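You operate a simulated robot arm through the tools that you are given. There is no shell and no other tool.

You run a simulated robot arm. Do the job below in one go: nothing can be reset, and whatever is moved stays where it is left.

TASK
Press the lids on both mugs and stand them in the port drink holder.
Fine: each lid by its colour; the white mug in the hole by the well. Set down upright: what you pick out.

Only the result counts: the job must be done as asked and must still hold three seconds after the hand-in. Knocking over, shifting, dropping, spilling or breaking anything else fails it. A push-on lid holds only when it is set on centred and level and pressed home; a screw cap is set on level and turned clockwise until tight.

THE ROBOT
A 7-joint arm with a two-finger parallel gripper, fixed in place. Base frame: the origin is at the foot of the arm, x ahead of it, y to its left, z up; the work surface is at about z = 0.442. Readings come in m, degrees, newtons and seconds.
With the tool pointing down near the work surface it reaches from about 0.34 to 0.86 m from the base axis. Its first joint turns from -143.0 to 143.0 degrees. Payload 3 kg.
The tool frame sits at the grasp point between the pads (the TCP): z along the fingers, y along the line on which they close. The tips reach 0.03 m beyond it. Largest opening 0.094 m; finger width 0.028, thickness 0.01; the body of the gripper, 0.05 by 0.096 m, starts 0.055 m behind the TCP.
Orientation is told as [roll, pitch, yaw] about the base's x, y, z axes, in that order, counted from this pose: with the fingers straight down and closing along the base's y, the tool's x points along the base's -x, its y along +y and its z along -z.

THE INTERFACE
- The arm moves only by the tool move_arm. Its argument "series" is a list of rows, each a list of 3 entries, a list of its own where there are three numbers: the turn, a rotation vector about the tool's x, y, z in units of 6 degrees (1.0 is 6 degrees), then the shift along the tool's x, y, z in units of 50 mm (1.0 is 50 mm), then the closure in counts, from 0 (fully open) to 255 (shut). In form: [[[ax, ay, az], [tx, ty, tz], hand], ...]. A call has 1 to 20 rows; each row shifts and turns the commanded pose from where the row before left it, along the tool's axes as they then stand. A call with a number of a shift or a turn outside -1 to 1 is refused whole. Each row takes 0.2 s and may step no farther than 0.05 m and 8.6 degrees from the row before; otherwise, or with a gripper value out of range, the whole call is refused. Where a pose cannot be reached the arm comes as near as it can. A force on the tool above 70 N (or 10 N above the force at the start of the call, whichever is more), or a blocked arm, ends the call early, and 0.2 s more pass. The fingers move at their own pace (about 0.072 m/s each) and stop on an object; they squeeze with about 23 N. The grip force told is the motor's: it shows also when the fingers shut on nothing. Time passes only in rows, and 0.2 s behind the last, so rows that do not move let the fingers close. It gives the time, the measured TCP pose, the force on the tool (base axes), the opening and the grip force at its end, in the units of the frame above (readings bear some noise), with the torque about the TCP (base axes, N m) and any sound that the robot's microphone picked up, and new pictures: "show" is both (left out), scene, wrist or none.
- Cameras (640 x 400 px; columns grow to the right, rows downward): "scene" is fixed at [0.4048, -0.6375, 1.0151]; the picture's right is [0.94, -0.33, 0.00], its down [-0.10, -0.28, -0.95] and it looks along [0.31, 0.90, -0.30] (base axes); focal length 332 px, centre (320, 200). "wrist" rides on the gripper at [0.076, 0.014, -0.102] in the tool frame; the picture's right is [-0.18, 0.98, 0.00], its down [-0.75, -0.14, -0.64] and it looks along [-0.63, -0.12, 0.77] (tool axes); focal length 243 px, centre (320, 200).
- locate(camera, pixels): for up to 12 pixels [column, row] of the newest picture of that camera ("zoom" is the newest enlarged one), the place [x, y, z] in the base frame of the surface seen there, good to about 0.002 m, but the place of the scene camera against the robot may be out by one fixed shift of up to 0.018 m in any direction. It takes no simulated time.
- zoom(camera, box): a new picture of the part [left, top, right, bottom] of that camera's present view, enlarged. It takes no simulated time.
- hand_in(): hands the job in; it is judged then, once.

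Leave the gripper open and the arm clear of the work at the hand-in unless told otherwise.

The tools are called after "Call:" by a JSON object that holds its "method" and its "body". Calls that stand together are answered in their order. move_arm: Moves the arm, as the interface text tells. Its arguments: {"type":"object","properties":{"series":{"type":"array"},"show":{"type":"string","enum":["both","scene","wrist","none"]}},"required":["series"]} The other tools are called the same way: locate (camera, pixels) gives the place of the surface under pixels of a picture; zoom (camera, box) takes an enlarged picture of a part of a camera's view; hand_in () hands the job in.

At the start:

```text
time_s: 0.0
eef_pos: [0.6151, 0.1827, 0.8784]
tool_rot: [0.1, 0.0, -0.1]
ft_force: [0.0, -0.7, 0.2]
moment: [-0.03, 0.04, -0.02]
gripper_width: 0.0942
finger_force: 0.0
```

scene: 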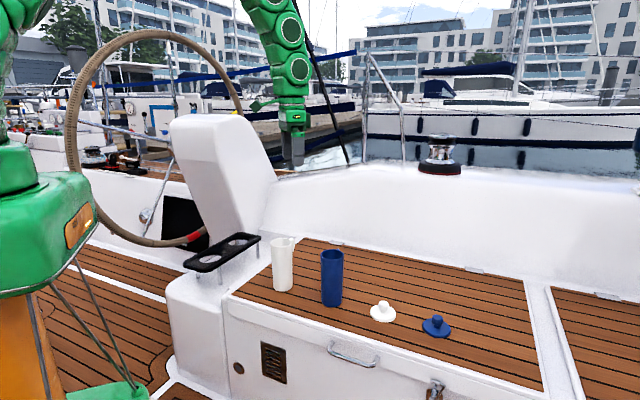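
wrist: 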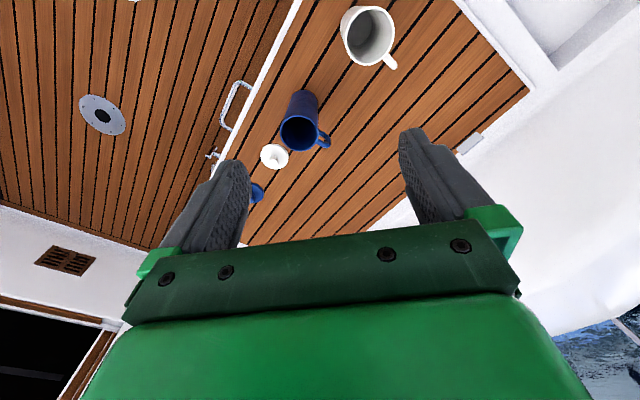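

I see a white mug near scene pixel (283,265), a blue mug at (331,278), a white lid at (383,311), a blue lid at (436,326), and a black two-hole drink holder at (222,252). I'll zoom in on these parts first.

Call:
{"method": "zoom", "body": {"camera": "scene", "box": [160, 210, 320, 310]}}

Call:
{"method": "zoom", "body": {"camera": "scene", "box": [250, 225, 474, 365]}}

Call:
{"method": "zoom", "body": {"camera": "wrist", "box": [200, 0, 440, 220]}}

```text
4.00 times, centred on (240, 260) of scene
```

zoom: 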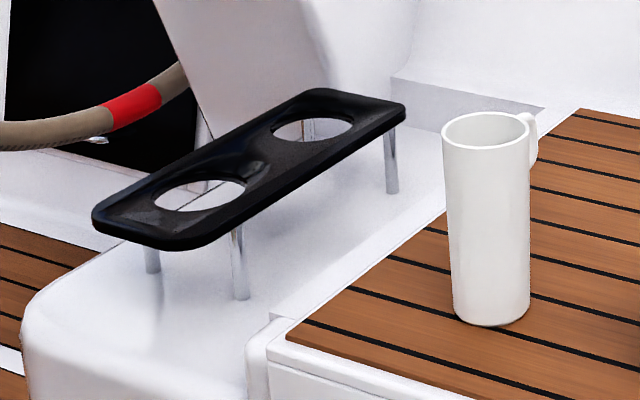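

```text
2.86 times, centred on (362, 295) of scene
```

zoom: 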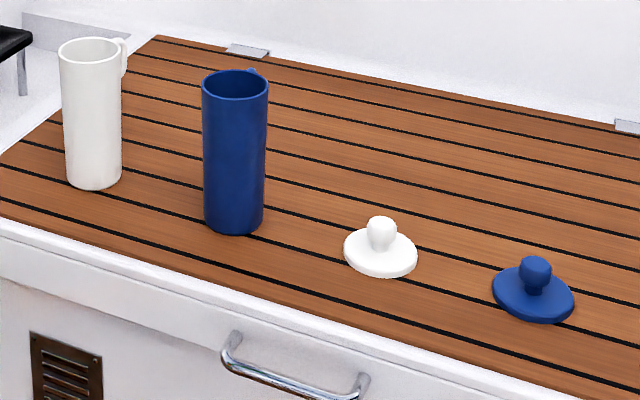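

```text
1.82 times, centred on (320, 110) of wrist
```

zoom: 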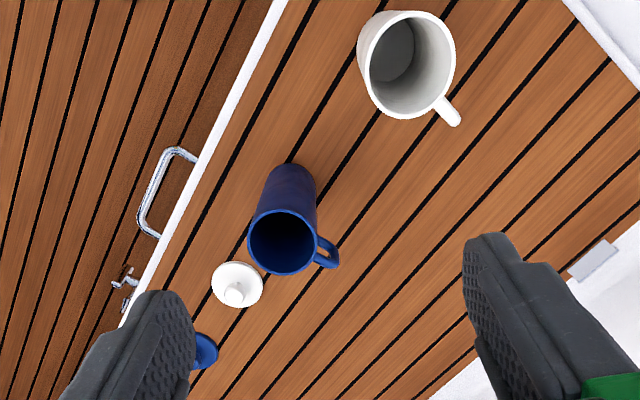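

I'll measure the mugs, lids and holder with the scene camera, and look at other parts of the view for a second drink holder.

Call:
{"method": "locate", "body": {"camera": "scene", "pixels": [[190, 264], [258, 237], [210, 250], [245, 233], [283, 285], [332, 300], [383, 318], [436, 333], [383, 304], [436, 320], [300, 320], [200, 290]]}}

Call:
{"method": "zoom", "body": {"camera": "scene", "box": [0, 100, 240, 250]}}

Call:
{"method": "zoom", "body": {"camera": "scene", "box": [400, 200, 640, 400]}}

Call:
{"method": "zoom", "body": {"camera": "scene", "box": [0, 230, 240, 400]}}

```text
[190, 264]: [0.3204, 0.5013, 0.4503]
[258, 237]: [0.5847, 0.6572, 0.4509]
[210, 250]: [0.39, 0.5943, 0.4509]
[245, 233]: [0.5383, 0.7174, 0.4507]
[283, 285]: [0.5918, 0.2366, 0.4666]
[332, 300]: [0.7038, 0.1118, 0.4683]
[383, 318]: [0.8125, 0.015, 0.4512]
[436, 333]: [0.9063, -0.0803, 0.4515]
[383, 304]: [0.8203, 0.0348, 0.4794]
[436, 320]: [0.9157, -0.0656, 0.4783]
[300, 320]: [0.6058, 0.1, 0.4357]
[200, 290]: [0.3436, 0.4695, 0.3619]
```

```text
2.67 times, centred on (120, 175) of scene
```

zoom: 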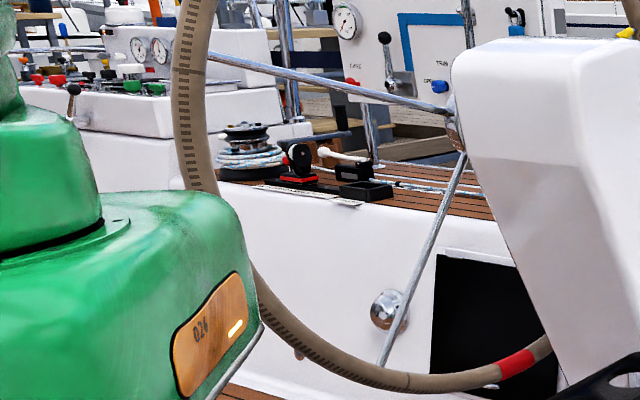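

```text
2.00 times, centred on (520, 300) of scene
```

zoom: 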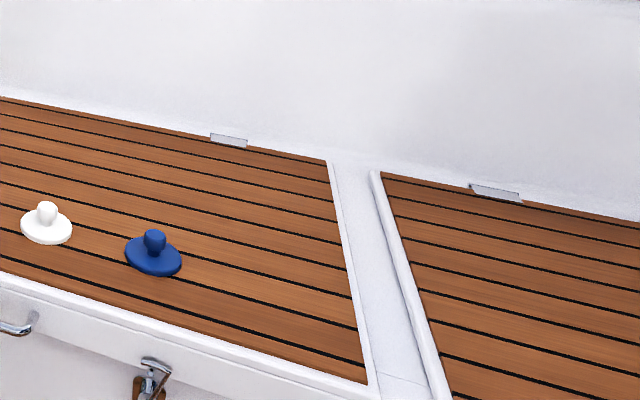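

```text
2.35 times, centred on (120, 315) of scene
```

zoom: 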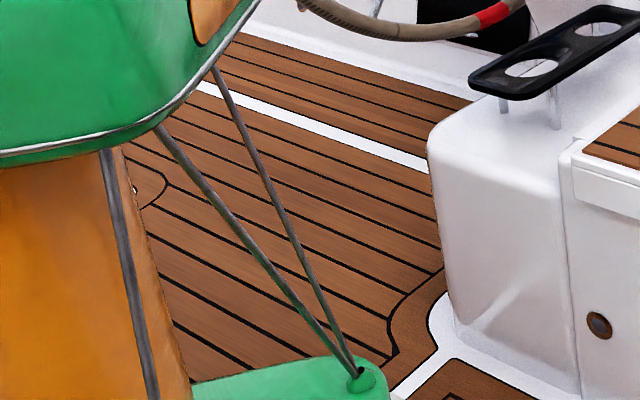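

Now the wrist camera, which has no fixed shift: mug rims and lids near (367,35), (303,125), (273,157) and (257,192). I'm measuring these to compare with the scene readings.

Call:
{"method": "locate", "body": {"camera": "wrist", "pixels": [[281, 153], [264, 153], [273, 160], [257, 188], [255, 196], [343, 35], [391, 35], [367, 62], [300, 151], [280, 135], [317, 135], [300, 118]]}}

Call:
{"method": "zoom", "body": {"camera": "wrist", "box": [240, 60, 360, 210]}}

Call:
{"method": "zoom", "body": {"camera": "wrist", "box": [320, 0, 440, 75]}}

```text
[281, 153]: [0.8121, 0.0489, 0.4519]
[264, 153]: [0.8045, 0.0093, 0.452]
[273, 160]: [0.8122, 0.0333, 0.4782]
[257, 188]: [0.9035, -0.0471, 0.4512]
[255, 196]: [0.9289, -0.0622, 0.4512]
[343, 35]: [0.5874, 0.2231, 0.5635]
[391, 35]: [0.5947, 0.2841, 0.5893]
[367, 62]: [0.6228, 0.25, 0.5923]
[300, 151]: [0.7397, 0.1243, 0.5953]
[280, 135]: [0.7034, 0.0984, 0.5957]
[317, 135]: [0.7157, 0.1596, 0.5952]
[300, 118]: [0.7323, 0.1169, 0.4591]
```

```text
2.67 times, centred on (300, 135) of wrist
```

zoom: 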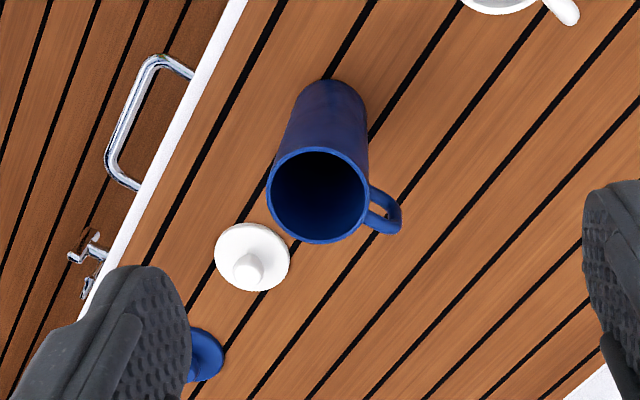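

```text
5.33 times, centred on (380, 38) of wrist
```

zoom: 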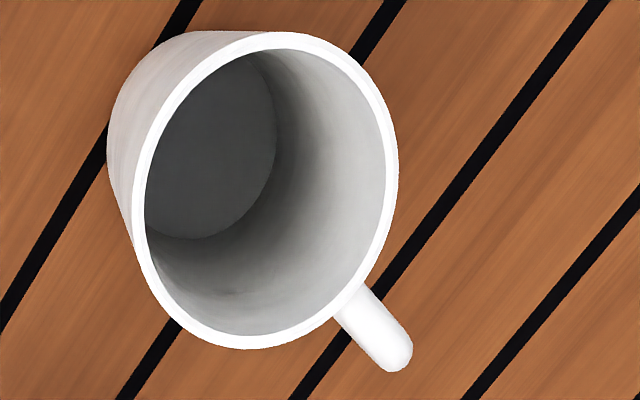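

The wrist and scene readings agree to about 1–2 cm. The mug rims are at z≈0.595, the white lid near (0.81,0.03), and the blue lid near (0.915,-0.055), which is past the straight-down reach. I'll move down above the lids for a closer view, fingers open.

Call:
{"method": "move_arm", "body": {"series": [[[0, 0, 0], [-0.283, -0.51, 0.593], 0], [[0, 0, 0], [-0.283, -0.51, 0.593], 0], [[0, 0, 0], [-0.283, -0.51, 0.593], 0], [[0, 0, 0], [-0.283, -0.51, 0.593], 0], [[0, 0, 0], [-0.283, -0.51, 0.593], 0], [[0, 0, 0], [-0.283, -0.51, 0.593], 0]]}}

```text
time_s: 1.4
eef_pos: [0.7008, 0.03, 0.6997]
tool_rot: [0.1, 0.0, 0.1]
ft_force: [0.8, -0.2, -0.8]
moment: [0.01, -0.02, -0.04]
gripper_width: 0.0942
finger_force: 0.0
```

scene: 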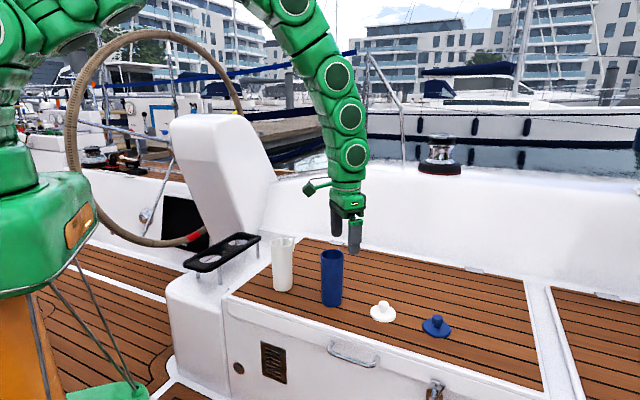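
wrist: 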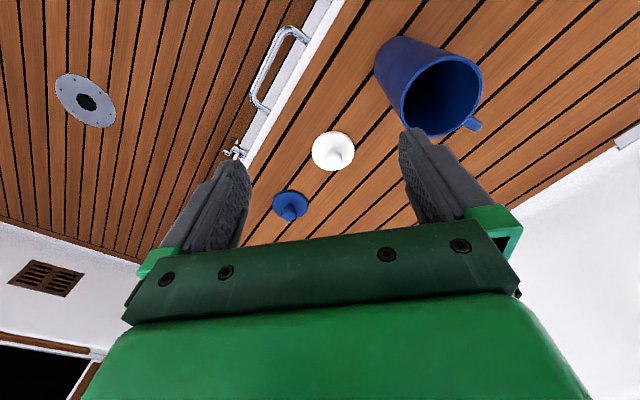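

The white lid shows at wrist (333,151) and the blue lid at (291,206). I'll zoom in on them for exact centres.

Call:
{"method": "zoom", "body": {"camera": "wrist", "box": [260, 120, 376, 230]}}

Call:
{"method": "locate", "body": {"camera": "wrist", "pixels": [[342, 155], [313, 152], [333, 132], [353, 147], [333, 169], [291, 191], [273, 206], [308, 204], [290, 219], [290, 211], [341, 145], [323, 145]]}}

```text
3.64 times, centred on (318, 175) of wrist
```

zoom: 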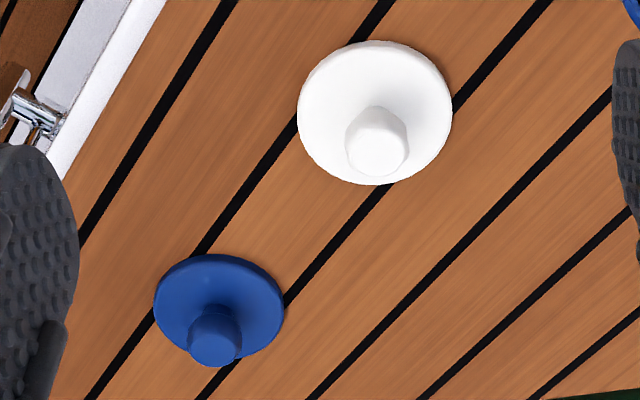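

```text
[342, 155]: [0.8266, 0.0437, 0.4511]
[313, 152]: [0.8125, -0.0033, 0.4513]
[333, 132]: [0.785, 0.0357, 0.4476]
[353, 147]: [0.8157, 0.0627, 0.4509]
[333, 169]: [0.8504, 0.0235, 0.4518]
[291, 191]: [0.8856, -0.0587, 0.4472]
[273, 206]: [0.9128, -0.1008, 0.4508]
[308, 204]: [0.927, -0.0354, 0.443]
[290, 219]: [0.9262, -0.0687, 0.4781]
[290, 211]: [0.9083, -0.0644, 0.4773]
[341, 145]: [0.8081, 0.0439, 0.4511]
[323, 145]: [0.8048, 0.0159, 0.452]
```

I'm measuring the knob tops and disc edges in the zoomed picture: white knob top near zoom (380,157), blue near (213,347).

Call:
{"method": "locate", "body": {"camera": "zoom", "pixels": [[378, 158], [360, 152], [397, 160], [380, 172], [213, 345], [200, 345], [228, 345], [213, 358], [156, 308], [282, 298], [216, 256], [190, 290]]}}

Call:
{"method": "zoom", "body": {"camera": "wrist", "box": [360, 20, 500, 150]}}

```text
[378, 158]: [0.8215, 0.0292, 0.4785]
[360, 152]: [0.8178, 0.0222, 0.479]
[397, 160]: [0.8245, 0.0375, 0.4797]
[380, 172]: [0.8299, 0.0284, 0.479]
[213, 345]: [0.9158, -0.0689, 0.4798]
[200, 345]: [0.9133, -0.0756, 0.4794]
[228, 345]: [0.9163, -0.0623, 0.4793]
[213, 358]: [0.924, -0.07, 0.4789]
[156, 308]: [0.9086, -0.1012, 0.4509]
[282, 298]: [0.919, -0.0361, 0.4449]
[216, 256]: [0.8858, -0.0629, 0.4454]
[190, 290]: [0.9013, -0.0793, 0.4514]
```

```text
3.08 times, centred on (430, 85) of wrist
```

zoom: 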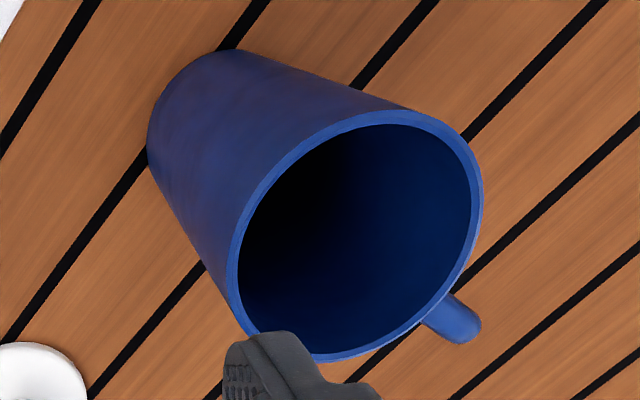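

White knob is centred near (0.819,0.030) with its top at z≈0.479; blue knob near (0.915,-0.069). Before gripping anything I want exact mug centres, so I move back to look at the blue mug from above and behind.

Call:
{"method": "move_arm", "body": {"series": [[[0, 0, 0], [0.4467, 0.76, 0.067], 0], [[0, 0, 0], [0.4467, 0.76, 0.067], 0], [[0, 0, 0], [0.4467, 0.76, 0.067], 0]], "show": "wrist"}}

```text
time_s: 2.2
eef_pos: [0.6265, 0.1442, 0.689]
tool_rot: [0.1, 0.0, 0.0]
ft_force: [-0.2, -0.2, 0.1]
moment: [0.01, 0.0, 0.01]
gripper_width: 0.094
finger_force: 0.1
```

wrist: 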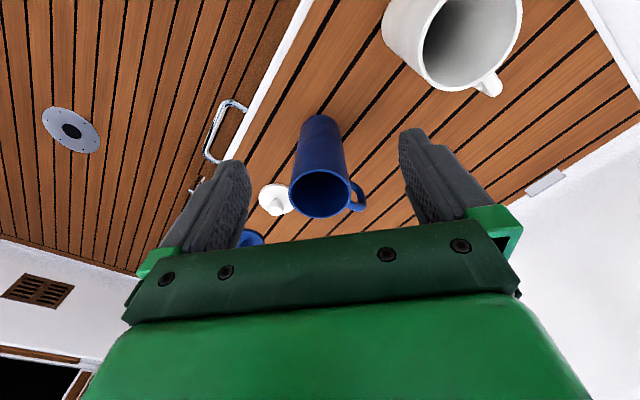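

Blue mug rim at wrist (320,193), white mug rim at (473,40). I'll zoom in on both to read the rim edges.

Call:
{"method": "zoom", "body": {"camera": "wrist", "box": [270, 150, 390, 225]}}

Call:
{"method": "zoom", "body": {"camera": "wrist", "box": [370, 0, 530, 100]}}

```text
5.33 times, centred on (330, 188) of wrist
```

zoom: 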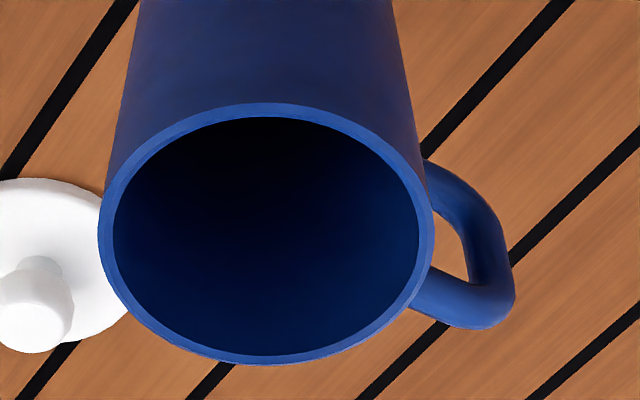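

```text
4.00 times, centred on (450, 50) of wrist
```

zoom: 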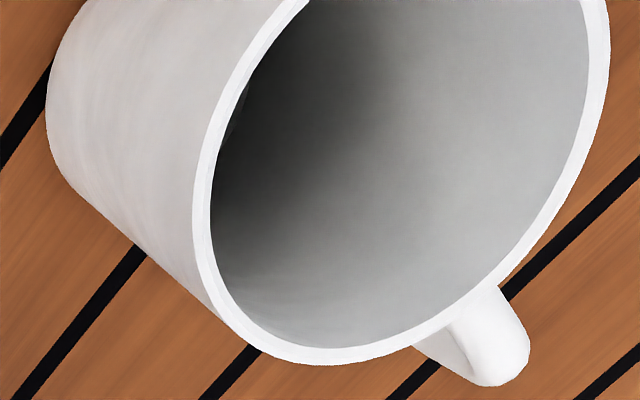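

Reading rim points: blue at wrist (289.7,194.6), (350,194.6), (319.7,171), (319.7,217.6) with its handle at (365,205), and white in the zoomed picture.

Call:
{"method": "locate", "body": {"camera": "wrist", "pixels": [[289.6, 194.6], [350.2, 194.6], [319.7, 170.8], [319.7, 217.6], [364, 204], [348, 205], [300, 176], [340, 176], [300, 212], [338, 213]]}}

Call:
{"method": "locate", "body": {"camera": "zoom", "pixels": [[201, 220], [225, 300], [330, 357], [470, 309], [597, 130], [560, 210], [500, 350], [233, 115], [270, 40], [402, 347]]}}

```text
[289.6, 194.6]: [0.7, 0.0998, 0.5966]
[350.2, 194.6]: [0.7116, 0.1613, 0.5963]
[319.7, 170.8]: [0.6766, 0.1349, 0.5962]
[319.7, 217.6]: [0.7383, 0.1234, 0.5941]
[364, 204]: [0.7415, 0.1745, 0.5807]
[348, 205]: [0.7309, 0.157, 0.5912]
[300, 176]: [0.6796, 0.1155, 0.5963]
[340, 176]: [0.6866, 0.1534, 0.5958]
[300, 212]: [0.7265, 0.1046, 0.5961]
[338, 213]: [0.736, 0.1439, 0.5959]
```

```text
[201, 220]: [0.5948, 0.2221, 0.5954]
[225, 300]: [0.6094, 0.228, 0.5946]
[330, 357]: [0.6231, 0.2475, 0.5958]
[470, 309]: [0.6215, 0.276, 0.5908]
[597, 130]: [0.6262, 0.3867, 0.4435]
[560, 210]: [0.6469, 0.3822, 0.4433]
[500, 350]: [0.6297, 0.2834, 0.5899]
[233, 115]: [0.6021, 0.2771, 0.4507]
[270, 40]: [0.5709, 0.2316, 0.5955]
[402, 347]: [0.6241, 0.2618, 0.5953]
```

Blue mug rim centre works out to about (0.7075,0.130), radius 0.032, handle at azimuth ≈50°. Next I move back and left for a full view of the white mug and, beyond it, the holder.

Call:
{"method": "move_arm", "body": {"series": [[[0, 0, 0], [0.55, 0.61, 0], 0], [[0, 0, 0], [0.55, 0.61, 0], 0], [[0, 0, 0], [0.55, 0.61, 0], 0], [[0, 0, 0], [0.55, 0.61, 0], 0], [[0, 0, 0], [0, 0, 0], 0], [[0, 0, 0], [0, 0, 0], 0]], "show": "wrist"}}

```text
time_s: 3.6
eef_pos: [0.5227, 0.2643, 0.6869]
tool_rot: [-0.1, -0.1, 0.0]
ft_force: [0.2, -0.1, -0.2]
moment: [0.01, 0.01, -0.05]
gripper_width: 0.094
finger_force: 0.0
```

wrist: 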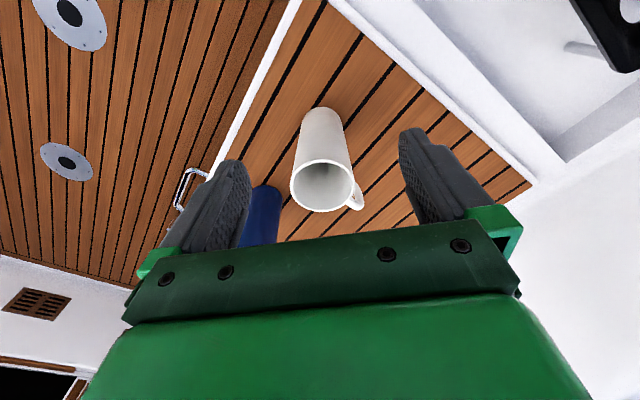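

White mug rim centre at wrist (323,186). I'll zoom in and read the rim.

Call:
{"method": "zoom", "body": {"camera": "wrist", "box": [270, 140, 390, 215]}}

```text
5.33 times, centred on (330, 178) of wrist
```

zoom: 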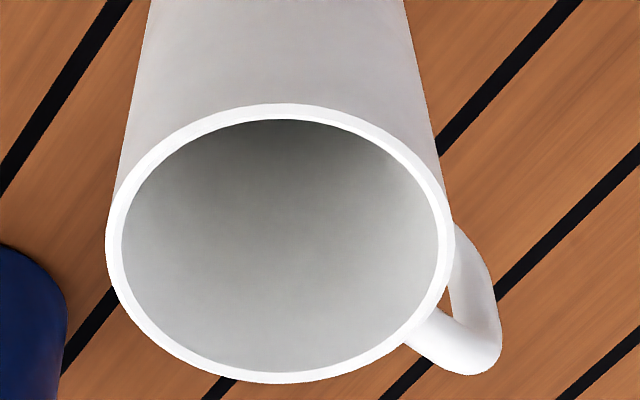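

I'm reading eight points around the white rim band, plus the handle.

Call:
{"method": "locate", "body": {"camera": "zoom", "pixels": [[115, 240], [447, 240], [280, 111], [280, 377], [160, 150], [400, 150], [160, 337], [400, 337], [485, 355], [440, 335], [480, 260]]}}

```text
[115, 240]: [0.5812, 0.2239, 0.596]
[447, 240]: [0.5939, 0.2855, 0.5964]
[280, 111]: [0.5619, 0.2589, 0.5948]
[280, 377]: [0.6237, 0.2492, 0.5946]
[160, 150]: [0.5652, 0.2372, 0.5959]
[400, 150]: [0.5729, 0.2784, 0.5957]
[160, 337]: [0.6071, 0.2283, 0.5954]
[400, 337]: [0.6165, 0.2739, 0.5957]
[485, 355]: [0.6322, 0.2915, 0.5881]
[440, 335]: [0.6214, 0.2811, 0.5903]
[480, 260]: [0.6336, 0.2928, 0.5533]
```

White mug rim centre is about (0.592,0.254), handle azimuth ≈43°. Next I move left and yaw about 70° so the wrist camera faces the drink holder.

Call:
{"method": "move_arm", "body": {"series": [[[0, 0, 0], [0.652, 0.624, 0], 0], [[0, 0, 0], [0.652, 0.624, 0], 0], [[0, 0, 0], [0.652, 0.624, 0], 0], [[0, 0, 0], [0.652, 0.624, 0], 0], [[0, 0, 0], [0.652, 0.624, 0], 0], [[0, 0, -0.972], [0, 0, 0], 0], [[0, 0, -0.972], [0, 0, 0], 0], [[0, 0, -0.972], [0, 0, 0], 0], [[0, 0, -0.972], [0, 0, 0], 0], [[0, 0, -0.972], [0, 0, 0], 0], [[0, 0, -0.972], [0, 0, 0], 0], [[0, 0, -0.972], [0, 0, 0], 0], [[0, 0, -0.972], [0, 0, 0], 0], [[0, 0, -0.972], [0, 0, 0], 0], [[0, 0, -0.972], [0, 0, 0], 0], [[0, 0, -0.972], [0, 0, 0], 0], [[0, 0, -0.972], [0, 0, 0], 0], [[0, 0, 0], [0, 0, 0], 0]]}}

```text
time_s: 7.4
eef_pos: [0.3598, 0.4206, 0.6885]
tool_rot: [0.0, 0.0, 70.0]
ft_force: [-0.7, 0.0, -0.1]
moment: [-0.03, 0.01, -0.02]
gripper_width: 0.0939
finger_force: 0.0
```

scene: 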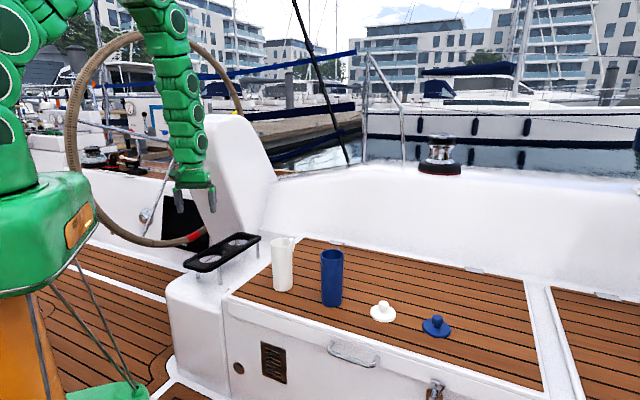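
wrist: 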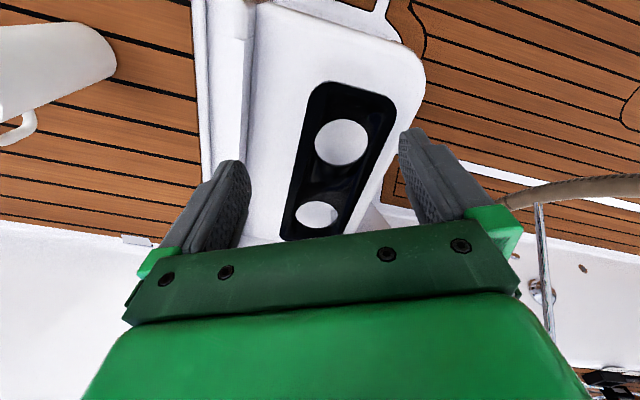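

The holder is empty and shows its two holes: the inboard one (nearest the cockpit floor, i.e. the well) at wrist (342,143) and the outboard one at (316,215). I'll zoom in for shape and depth.

Call:
{"method": "zoom", "body": {"camera": "wrist", "box": [260, 70, 420, 250]}}

Call:
{"method": "zoom", "body": {"camera": "scene", "box": [170, 220, 280, 300]}}

```text
2.22 times, centred on (340, 160) of wrist
```

zoom: 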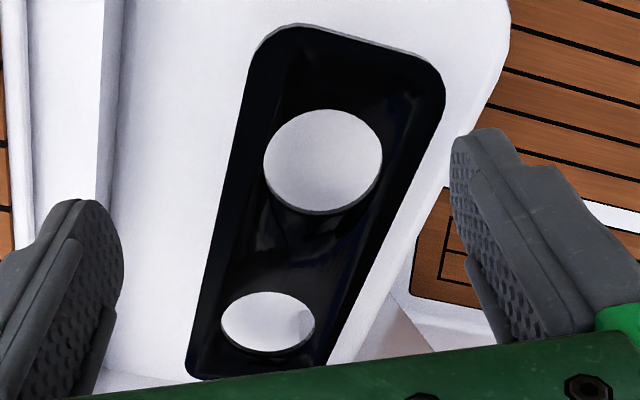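

```text
5.00 times, centred on (225, 260) of scene
```

zoom: 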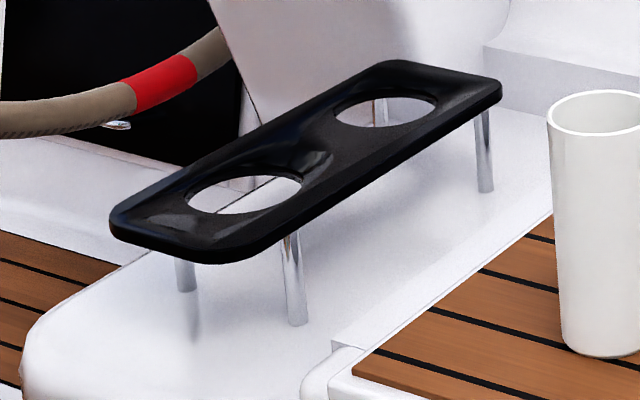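

Reading points just outside each hole's edge, on the plate, and on the deck seen through the holes.

Call:
{"method": "locate", "body": {"camera": "wrist", "pixels": [[313, 144.5], [370, 140], [342.5, 118], [340, 167.5], [341.5, 142], [294, 215], [339.5, 216], [316.6, 199.5], [316.6, 230], [316, 215], [330, 95], [390, 110]]}}

Call:
{"method": "locate", "body": {"camera": "zoom", "pixels": [[186, 200], [304, 190], [250, 170], [240, 215], [333, 110], [438, 105], [390, 95], [385, 130], [300, 320], [185, 285], [487, 188], [115, 225]]}}

```text
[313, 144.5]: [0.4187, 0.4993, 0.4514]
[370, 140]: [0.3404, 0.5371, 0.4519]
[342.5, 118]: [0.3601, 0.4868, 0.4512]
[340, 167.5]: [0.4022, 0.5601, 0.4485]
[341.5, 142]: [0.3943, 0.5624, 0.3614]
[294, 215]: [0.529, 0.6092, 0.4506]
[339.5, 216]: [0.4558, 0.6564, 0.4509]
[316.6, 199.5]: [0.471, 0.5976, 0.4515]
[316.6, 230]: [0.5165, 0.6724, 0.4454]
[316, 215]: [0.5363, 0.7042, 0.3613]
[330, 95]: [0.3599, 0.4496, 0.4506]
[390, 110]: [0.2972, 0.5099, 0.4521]
```

```text
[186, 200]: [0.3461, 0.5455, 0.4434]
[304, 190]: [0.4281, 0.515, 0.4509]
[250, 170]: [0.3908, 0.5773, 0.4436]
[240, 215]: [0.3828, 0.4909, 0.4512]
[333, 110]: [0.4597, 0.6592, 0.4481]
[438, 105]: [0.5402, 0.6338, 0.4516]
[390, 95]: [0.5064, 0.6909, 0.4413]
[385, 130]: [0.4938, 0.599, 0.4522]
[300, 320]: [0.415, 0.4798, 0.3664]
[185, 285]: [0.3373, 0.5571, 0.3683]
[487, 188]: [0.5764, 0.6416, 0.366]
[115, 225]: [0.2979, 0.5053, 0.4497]
```

Inboard hole centre is ≈(0.380,0.521), outboard ≈(0.493,0.634), plate at z≈0.451, deck below at z≈0.361, hole about 0.08 wide. Mugs are 0.063–0.065 wide, so they'll pass through and stand on the deck. Now I check the pedestal and coaming for clearance, and how low the handles reach.

Call:
{"method": "locate", "body": {"camera": "scene", "pixels": [[200, 150], [240, 180], [262, 190], [250, 220], [215, 225], [235, 130], [190, 237], [290, 220], [282, 160], [170, 130], [265, 230], [230, 205]]}}

Call:
{"method": "zoom", "body": {"camera": "scene", "box": [260, 225, 360, 315]}}

```text
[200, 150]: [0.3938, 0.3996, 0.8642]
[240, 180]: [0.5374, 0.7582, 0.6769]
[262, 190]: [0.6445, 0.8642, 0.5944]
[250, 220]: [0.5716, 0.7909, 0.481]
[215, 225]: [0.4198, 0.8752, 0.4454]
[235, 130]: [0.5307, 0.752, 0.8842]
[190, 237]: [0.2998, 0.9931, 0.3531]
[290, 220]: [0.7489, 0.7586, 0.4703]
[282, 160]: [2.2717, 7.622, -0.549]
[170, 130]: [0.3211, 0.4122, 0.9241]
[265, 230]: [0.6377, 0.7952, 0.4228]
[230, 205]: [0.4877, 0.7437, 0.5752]
```

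```text
4.44 times, centred on (310, 270) of scene
```

zoom: 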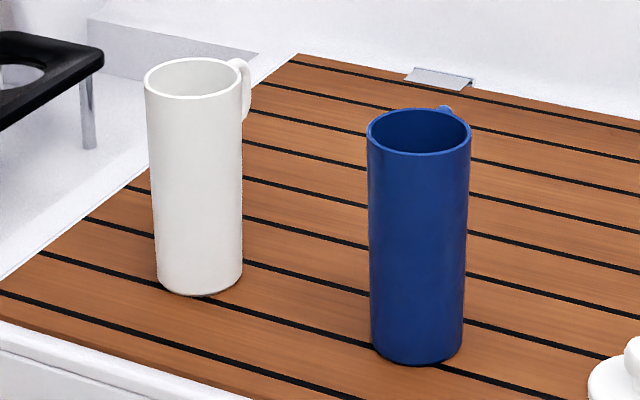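

The pedestal face stands roughly 0.05–0.06 m behind the holder's axis but mostly outboard of the outer hole, so I'll keep the gripper narrow there. I'm zooming in on each hole from the wrist camera to refine the hole centres.

Call:
{"method": "zoom", "body": {"camera": "wrist", "box": [290, 100, 400, 180]}}

```text
5.00 times, centred on (345, 140) of wrist
```

zoom: 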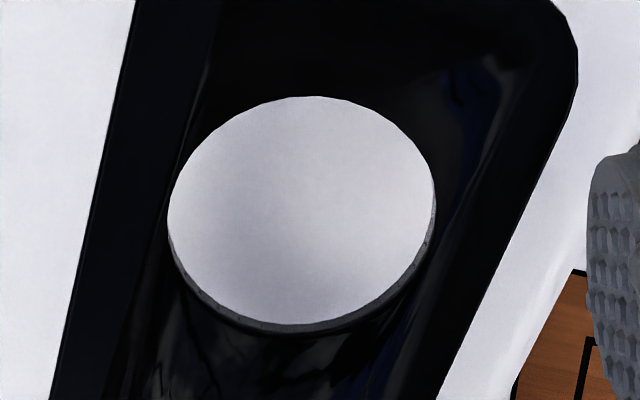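

Call:
{"method": "locate", "body": {"camera": "zoom", "pixels": [[163, 212], [441, 200], [312, 91], [295, 339], [205, 125], [405, 125], [190, 300], [410, 300], [60, 350], [480, 330], [170, 250], [435, 230]]}}

```text
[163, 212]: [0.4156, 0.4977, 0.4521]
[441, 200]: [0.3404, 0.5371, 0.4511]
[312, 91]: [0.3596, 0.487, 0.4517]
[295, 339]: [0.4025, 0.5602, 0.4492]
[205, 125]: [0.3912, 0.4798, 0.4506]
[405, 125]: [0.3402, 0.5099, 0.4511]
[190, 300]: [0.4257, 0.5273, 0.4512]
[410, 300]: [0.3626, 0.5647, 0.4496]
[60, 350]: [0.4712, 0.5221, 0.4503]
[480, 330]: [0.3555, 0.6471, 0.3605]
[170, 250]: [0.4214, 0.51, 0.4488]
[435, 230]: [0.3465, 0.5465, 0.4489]
```

Inboard hole centre refines to (0.381,0.523) with radius ≈0.041. Now the outboard hole.

Call:
{"method": "zoom", "body": {"camera": "wrist", "box": [270, 180, 360, 245]}}

```text
6.15 times, centred on (315, 212) of wrist
```

zoom: 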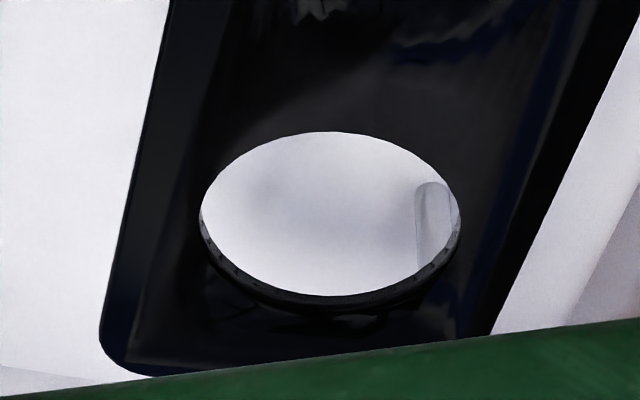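

Call:
{"method": "locate", "body": {"camera": "zoom", "pixels": [[195, 210], [466, 215], [335, 127], [320, 312], [230, 155], [430, 155], [220, 280], [440, 280], [100, 330], [570, 150]]}}

```text
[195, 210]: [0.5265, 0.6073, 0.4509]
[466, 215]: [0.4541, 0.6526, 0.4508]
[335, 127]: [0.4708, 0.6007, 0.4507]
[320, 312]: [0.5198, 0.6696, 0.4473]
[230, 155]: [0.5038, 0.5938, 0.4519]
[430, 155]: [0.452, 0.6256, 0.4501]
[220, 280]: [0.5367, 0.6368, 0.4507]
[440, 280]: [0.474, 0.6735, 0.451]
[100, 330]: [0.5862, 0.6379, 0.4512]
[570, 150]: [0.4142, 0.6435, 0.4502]
```

Outboard hole centre is (0.494,0.636). I'll stand the mugs in the holder first, gripping their bare bodies, and fit the lids afterwards. I rotate to yaw 44° so the fingers close across the handle direction, then move above the white mug.

Call:
{"method": "move_arm", "body": {"series": [[[0, 0, 0.867], [0, 0, 0], 0], [[0, 0, 0.867], [0, 0, 0], 0], [[0, 0, 0.867], [0, 0, 0], 0], [[0, 0, 0.867], [0, 0, 0], 0], [[0, 0, 0.867], [0, 0, 0], 0], [[0, 0, 0], [-0.147, -0.803, 0], 0], [[0, 0, 0], [-0.147, -0.803, 0], 0], [[0, 0, 0], [-0.147, -0.803, 0], 0], [[0, 0, 0], [-0.147, -0.803, 0], 0], [[0, 0, 0], [-0.147, -0.803, 0], 0], [[0, 0, 0], [-0.147, -0.803, 0], 0], [[0, 0, 0], [-0.147, -0.803, 0], 0], [[0, 0, 0], [0, 0, 0], 0], [[0, 0, 0], [0, 0, 0], 0]]}}

```text
time_s: 10.4
eef_pos: [0.5896, 0.2541, 0.6901]
tool_rot: [0.0, 0.0, 43.9]
ft_force: [-0.1, -0.5, 0.0]
moment: [0.01, 0.0, 0.02]
gripper_width: 0.0942
finger_force: 0.1
```

scene: 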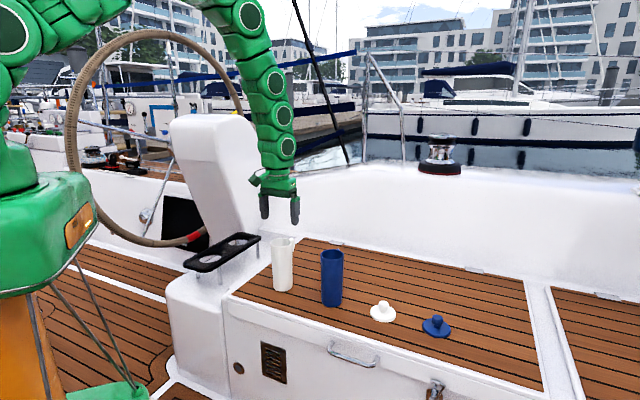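
wrist: 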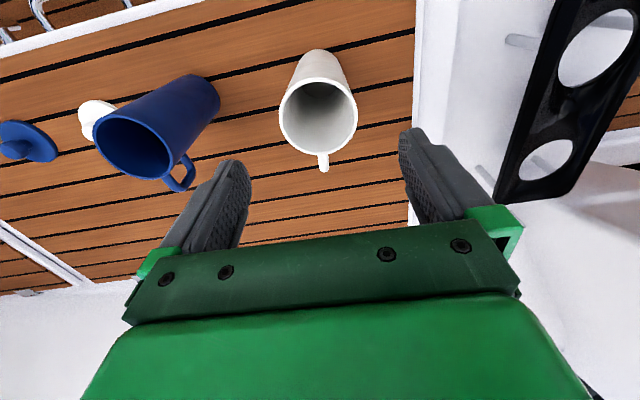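

I'm above the white mug, the handle pointing away from the gripper body and between the fingers' plane as intended. Next I lower about 0.113 m to TCP z≈0.577 with the fingers open.

Call:
{"method": "move_arm", "body": {"series": [[[0, 0, 0], [0, 0, 0.567], 0], [[0, 0, 0], [0, 0, 0.567], 0], [[0, 0, 0], [0, 0, 0.567], 0], [[0, 0, 0], [0, 0, 0.567], 0], [[0, 0, 0], [0, 0, 0], 0]]}}

```text
time_s: 11.6
eef_pos: [0.5927, 0.2583, 0.5759]
tool_rot: [0.1, 0.0, 44.0]
ft_force: [-0.2, 0.4, -0.5]
moment: [0.02, 0.02, -0.01]
gripper_width: 0.094
finger_force: 0.1
```

scene: 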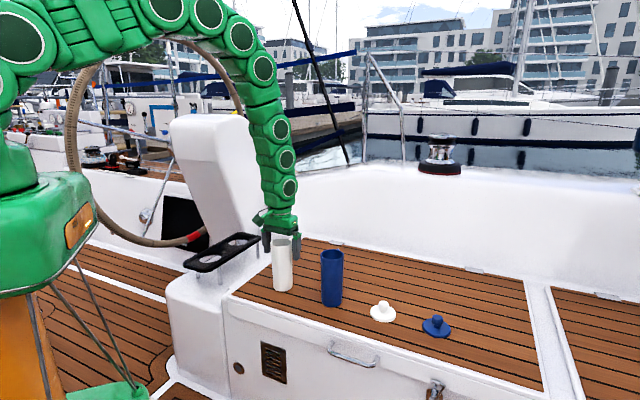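
wrist: 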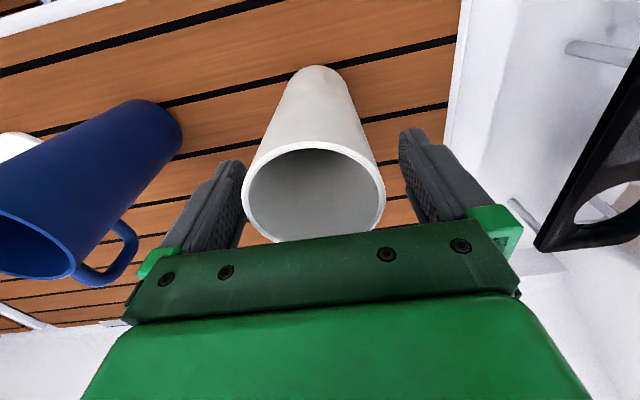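

The mug sits between the pads. I close the gripper on it and let it settle.

Call:
{"method": "move_arm", "body": {"series": [[[0, 0, 0], [0, 0, 0], 255], [[0, 0, 0], [0, 0, 0], 255], [[0, 0, 0], [0, 0, 0], 255], [[0, 0, 0], [0, 0, 0], 255]]}}

```text
time_s: 12.6
eef_pos: [0.594, 0.258, 0.5762]
tool_rot: [0.0, 0.0, 44.0]
ft_force: [-0.3, -0.1, 0.0]
moment: [0.07, 0.02, -0.01]
gripper_width: 0.0613
finger_force: 22.9
```

scene: 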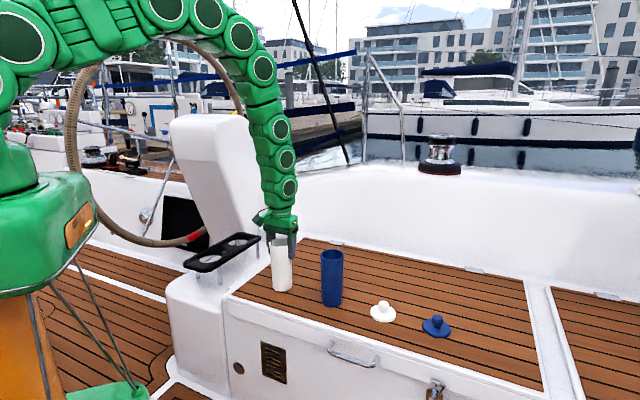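
wrist: 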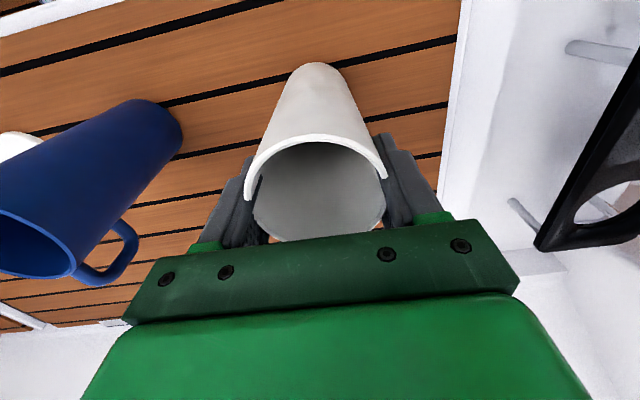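

Opening reads 0.0613 m with 22.9 N. I'll zoom in on the wrist view to make sure the fingers hold the outside of the rim.

Call:
{"method": "zoom", "body": {"camera": "wrist", "box": [220, 110, 420, 250]}}

Call:
{"method": "zoom", "body": {"camera": "scene", "box": [240, 195, 340, 300]}}

```text
2.86 times, centred on (320, 180) of wrist
```

zoom: 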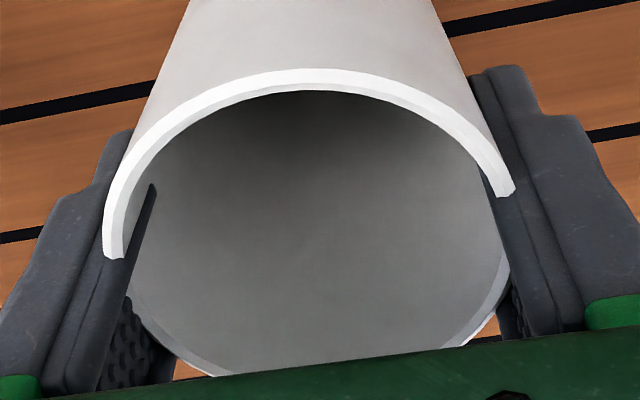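

```text
3.81 times, centred on (290, 248) of scene
```

zoom: 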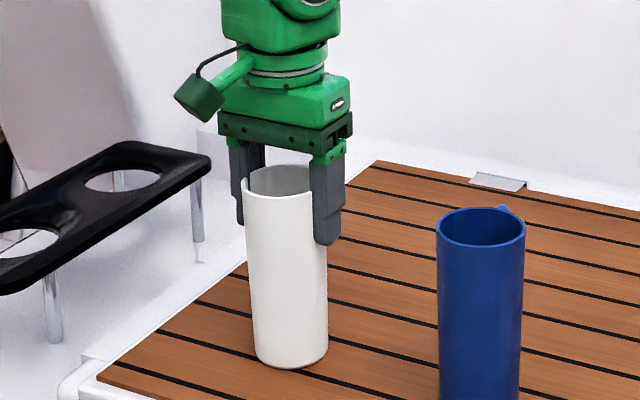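

The fingers hold the outside of the wall near the rim. I lift straight up 0.09 m.

Call:
{"method": "move_arm", "body": {"series": [[[0, 0, 0], [0, 0, -0.3], 255], [[0, 0, 0], [0, 0, -0.5], 255], [[0, 0, 0], [0, 0, -0.5], 255], [[0, 0, 0], [0, 0, -0.5], 255], [[0, 0, 0], [0, 0, 0], 255]]}}

```text
time_s: 13.8
eef_pos: [0.5912, 0.2548, 0.6647]
tool_rot: [0.0, 0.1, 44.0]
ft_force: [0.2, -0.6, -1.6]
moment: [-0.02, 0.01, 0.0]
gripper_width: 0.0612
finger_force: 22.8
```

scene: 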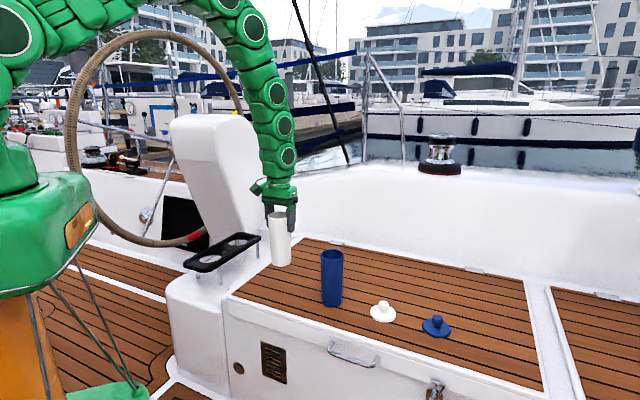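
wrist: 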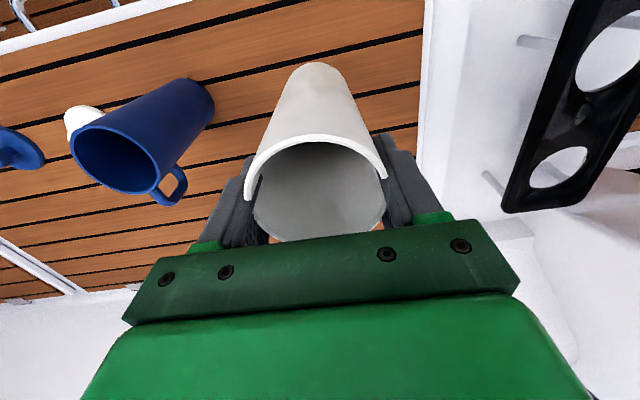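

The white mug is lifted, weighing about 1.6 N. I carry it left to above the inboard hole at (0.381,0.523).

Call:
{"method": "move_arm", "body": {"series": [[[0, 0, 0], [-0.0433, 0.4243, 0], 255], [[0, 0, 0], [-0.0865, 0.8485, 0], 255], [[0, 0, 0], [-0.0865, 0.8485, 0], 255], [[0, 0, 0], [-0.0865, 0.8485, 0], 255], [[0, 0, 0], [-0.0865, 0.8485, 0], 255], [[0, 0, 0], [-0.0865, 0.8485, 0], 255], [[0, 0, 0], [-0.0865, 0.8485, 0], 255], [[0, 0, 0], [-0.0865, 0.8485, 0], 255], [[0, 0, 0], [-0.0433, 0.4243, 0], 255], [[0, 0, 0], [0, 0, 0], 255], [[0, 0, 0], [0, 0, 0], 255]]}}

```text
time_s: 16.2
eef_pos: [0.3783, 0.5222, 0.6661]
tool_rot: [0.0, 0.0, 44.0]
ft_force: [0.1, -0.2, -1.0]
moment: [-0.01, -0.01, 0.04]
gripper_width: 0.0613
finger_force: 23.4
```

scene: 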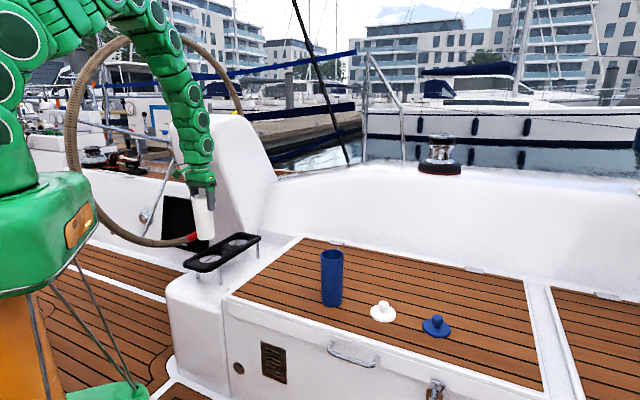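
wrist: 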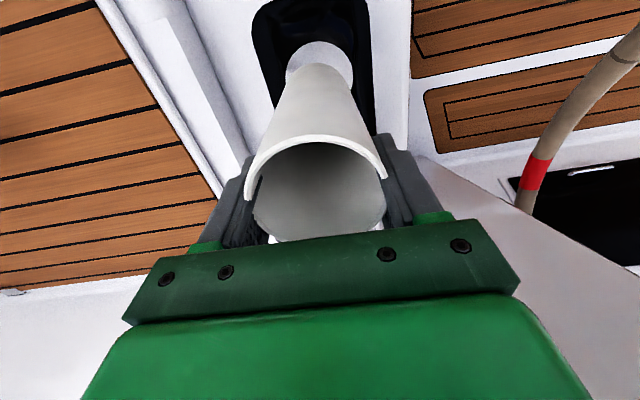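

The mug hangs over the inboard hole. I lower it 0.06 m so its base is just above the plate, then check.

Call:
{"method": "move_arm", "body": {"series": [[[0, 0, 0], [0, 0, 0.4], 255], [[0, 0, 0], [0, 0, 0.4], 255], [[0, 0, 0], [0, 0, 0.4], 255], [[0, 0, 0], [0, 0, 0], 255]]}}

Call:
{"method": "zoom", "body": {"camera": "scene", "box": [160, 180, 270, 280]}}

Call:
{"method": "zoom", "body": {"camera": "wrist", "box": [230, 0, 410, 150]}}

```text
time_s: 17.2
eef_pos: [0.3811, 0.5249, 0.6084]
tool_rot: [0.0, 0.0, 44.0]
ft_force: [-0.3, -0.2, -1.3]
moment: [-0.02, -0.02, -0.03]
gripper_width: 0.0613
finger_force: 23.4
```

scene: 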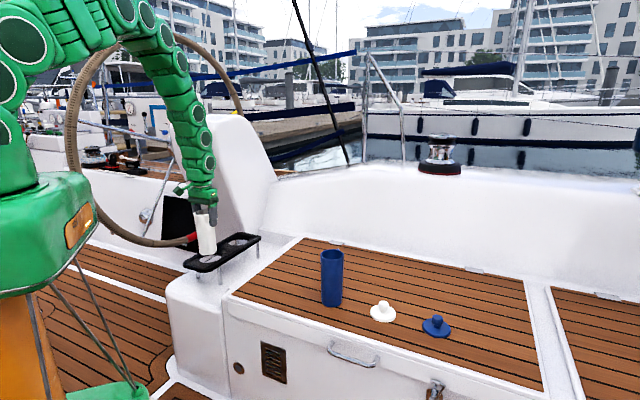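
wrist: 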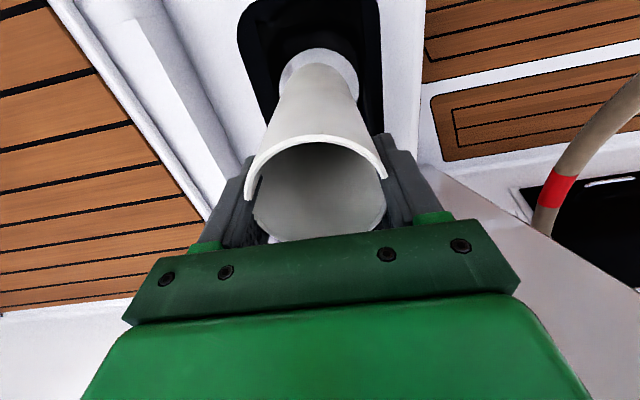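

```text
4.00 times, centred on (215, 230) of scene
```

zoom: 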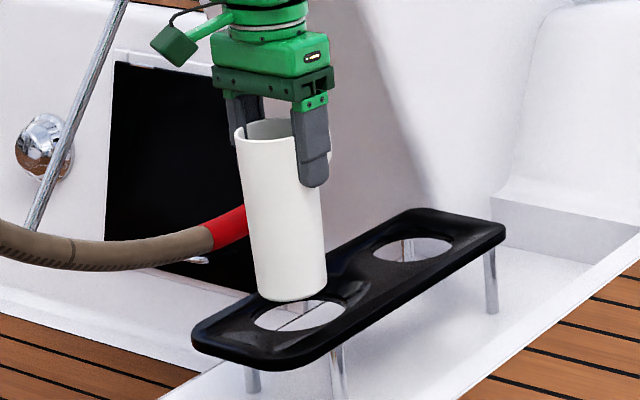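

```text
2.67 times, centred on (320, 75) of wrist
```

zoom: 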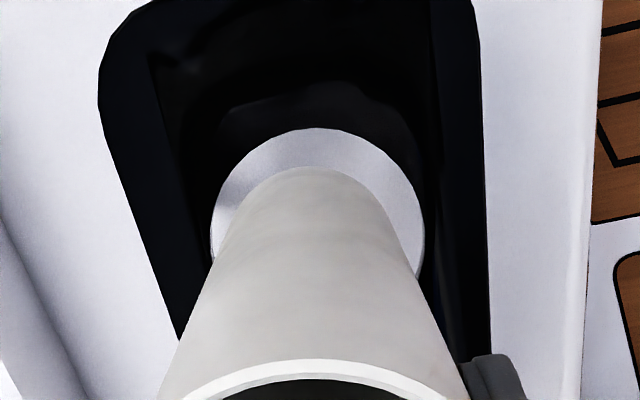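

The wrist view looks centred across; the scene view hints at a small offset. I'll measure points on the mug's lower wall to compare with the hole centre.

Call:
{"method": "locate", "body": {"camera": "zoom", "pixels": [[316, 172], [316, 180], [290, 180], [345, 180], [316, 140], [225, 240], [262, 195], [372, 195], [316, 220], [316, 122]]}}

```text
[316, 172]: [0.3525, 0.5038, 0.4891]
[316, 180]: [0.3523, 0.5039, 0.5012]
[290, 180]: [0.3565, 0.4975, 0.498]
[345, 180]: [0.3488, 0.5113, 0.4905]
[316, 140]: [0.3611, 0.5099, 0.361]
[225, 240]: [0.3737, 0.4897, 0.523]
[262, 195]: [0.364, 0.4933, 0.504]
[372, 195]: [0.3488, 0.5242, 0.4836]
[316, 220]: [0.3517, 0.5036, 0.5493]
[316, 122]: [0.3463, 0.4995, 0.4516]
```

Call:
{"method": "zoom", "body": {"camera": "scene", "box": [185, 225, 255, 275]}}

```text
8.00 times, centred on (220, 250) of scene
```

zoom: 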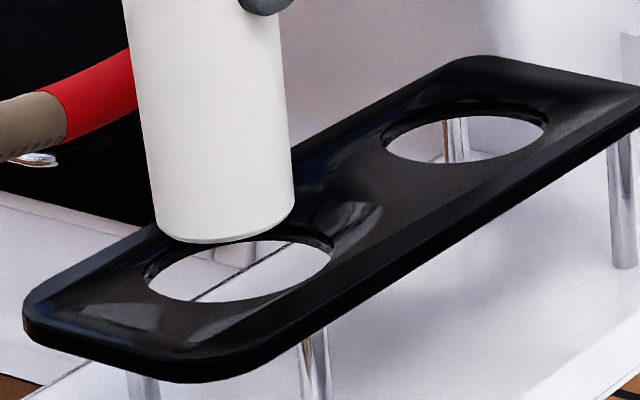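

The offset is a few millimetres within a 9–11 mm clearance. I nudge about 3.5 mm in x and lower to just above the deck (TCP z≈0.505).

Call:
{"method": "move_arm", "body": {"series": [[[0, 0, 0], [-0.057, -0.041, 0], 255], [[0, 0, 0], [0, 0, 0.34], 255], [[0, 0, 0], [0, 0, 0.34], 255], [[0, 0, 0], [0, 0, 0.34], 255], [[0, 0, 0], [0, 0, 0.34], 255], [[0, 0, 0], [0, 0, 0.34], 255], [[0, 0, 0], [0, 0, 0.34], 255], [[0, 0, 0], [0, 0, 0], 255]]}}

Call:
{"method": "zoom", "body": {"camera": "scene", "box": [165, 205, 275, 290]}}

```text
time_s: 19.0
eef_pos: [0.3836, 0.5219, 0.5042]
tool_rot: [0.1, 0.0, 44.1]
ft_force: [-0.8, -0.2, -0.7]
moment: [-0.02, 0.02, 0.02]
gripper_width: 0.0615
finger_force: 22.3
```

scene: 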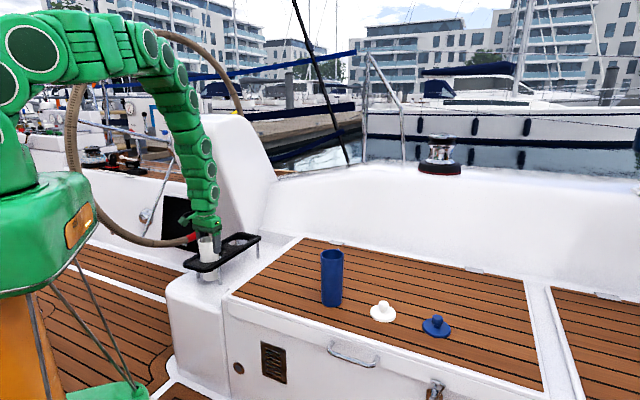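
wrist: 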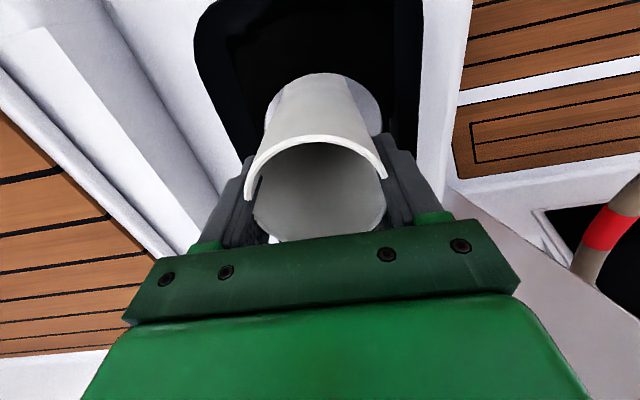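

```text
4.71 times, centred on (220, 248) of scene
```

zoom: 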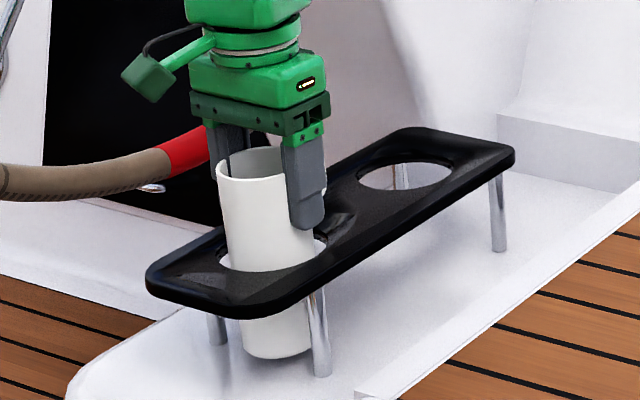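

The mug passes through the hole freely. I lower gently in 3 mm steps until it meets the deck (expected TCP z≈0.496).

Call:
{"method": "move_arm", "body": {"series": [[[0, 0, 0], [0, 0, 0.06], 255], [[0, 0, 0], [0, 0, 0.06], 255], [[0, 0, 0], [0, 0, 0.04], 255], [[0, 0, 0], [0, 0, 0], 255]], "show": "none"}}

```text
time_s: 20.0
eef_pos: [0.3856, 0.5229, 0.4966]
tool_rot: [0.0, 0.0, 44.0]
ft_force: [0.1, -0.3, -1.1]
moment: [-0.01, -0.02, 0.01]
gripper_width: 0.0611
finger_force: 22.3
```

Force is still about -1 N, so there's no contact yet. I continue down in 1.5 mm steps.

Call:
{"method": "move_arm", "body": {"series": [[[0, 0, 0], [0, 0, 0.03], 255], [[0, 0, 0], [0, 0, 0.03], 255], [[0, 0, 0], [0, 0, 0], 255]], "show": "none"}}

```text
time_s: 20.8
eef_pos: [0.3848, 0.5245, 0.4944]
tool_rot: [0.0, 0.0, 44.1]
ft_force: [0.8, -0.5, 0.1]
moment: [-0.04, -0.02, 0.03]
gripper_width: 0.0613
finger_force: 23.1
```

Call:
{"method": "move_arm", "body": {"series": [[[0, 0, 0], [0, 0, 0.02], 255], [[0, 0, 0], [0, 0, 0], 255]], "show": "none"}}

```text
time_s: 21.4
eef_pos: [0.3866, 0.5219, 0.4933]
tool_rot: [0.0, -0.1, 44.1]
ft_force: [4.0, -0.5, 18.4]
moment: [0.13, -0.13, -0.03]
gripper_width: 0.0618
finger_force: 22.8
```

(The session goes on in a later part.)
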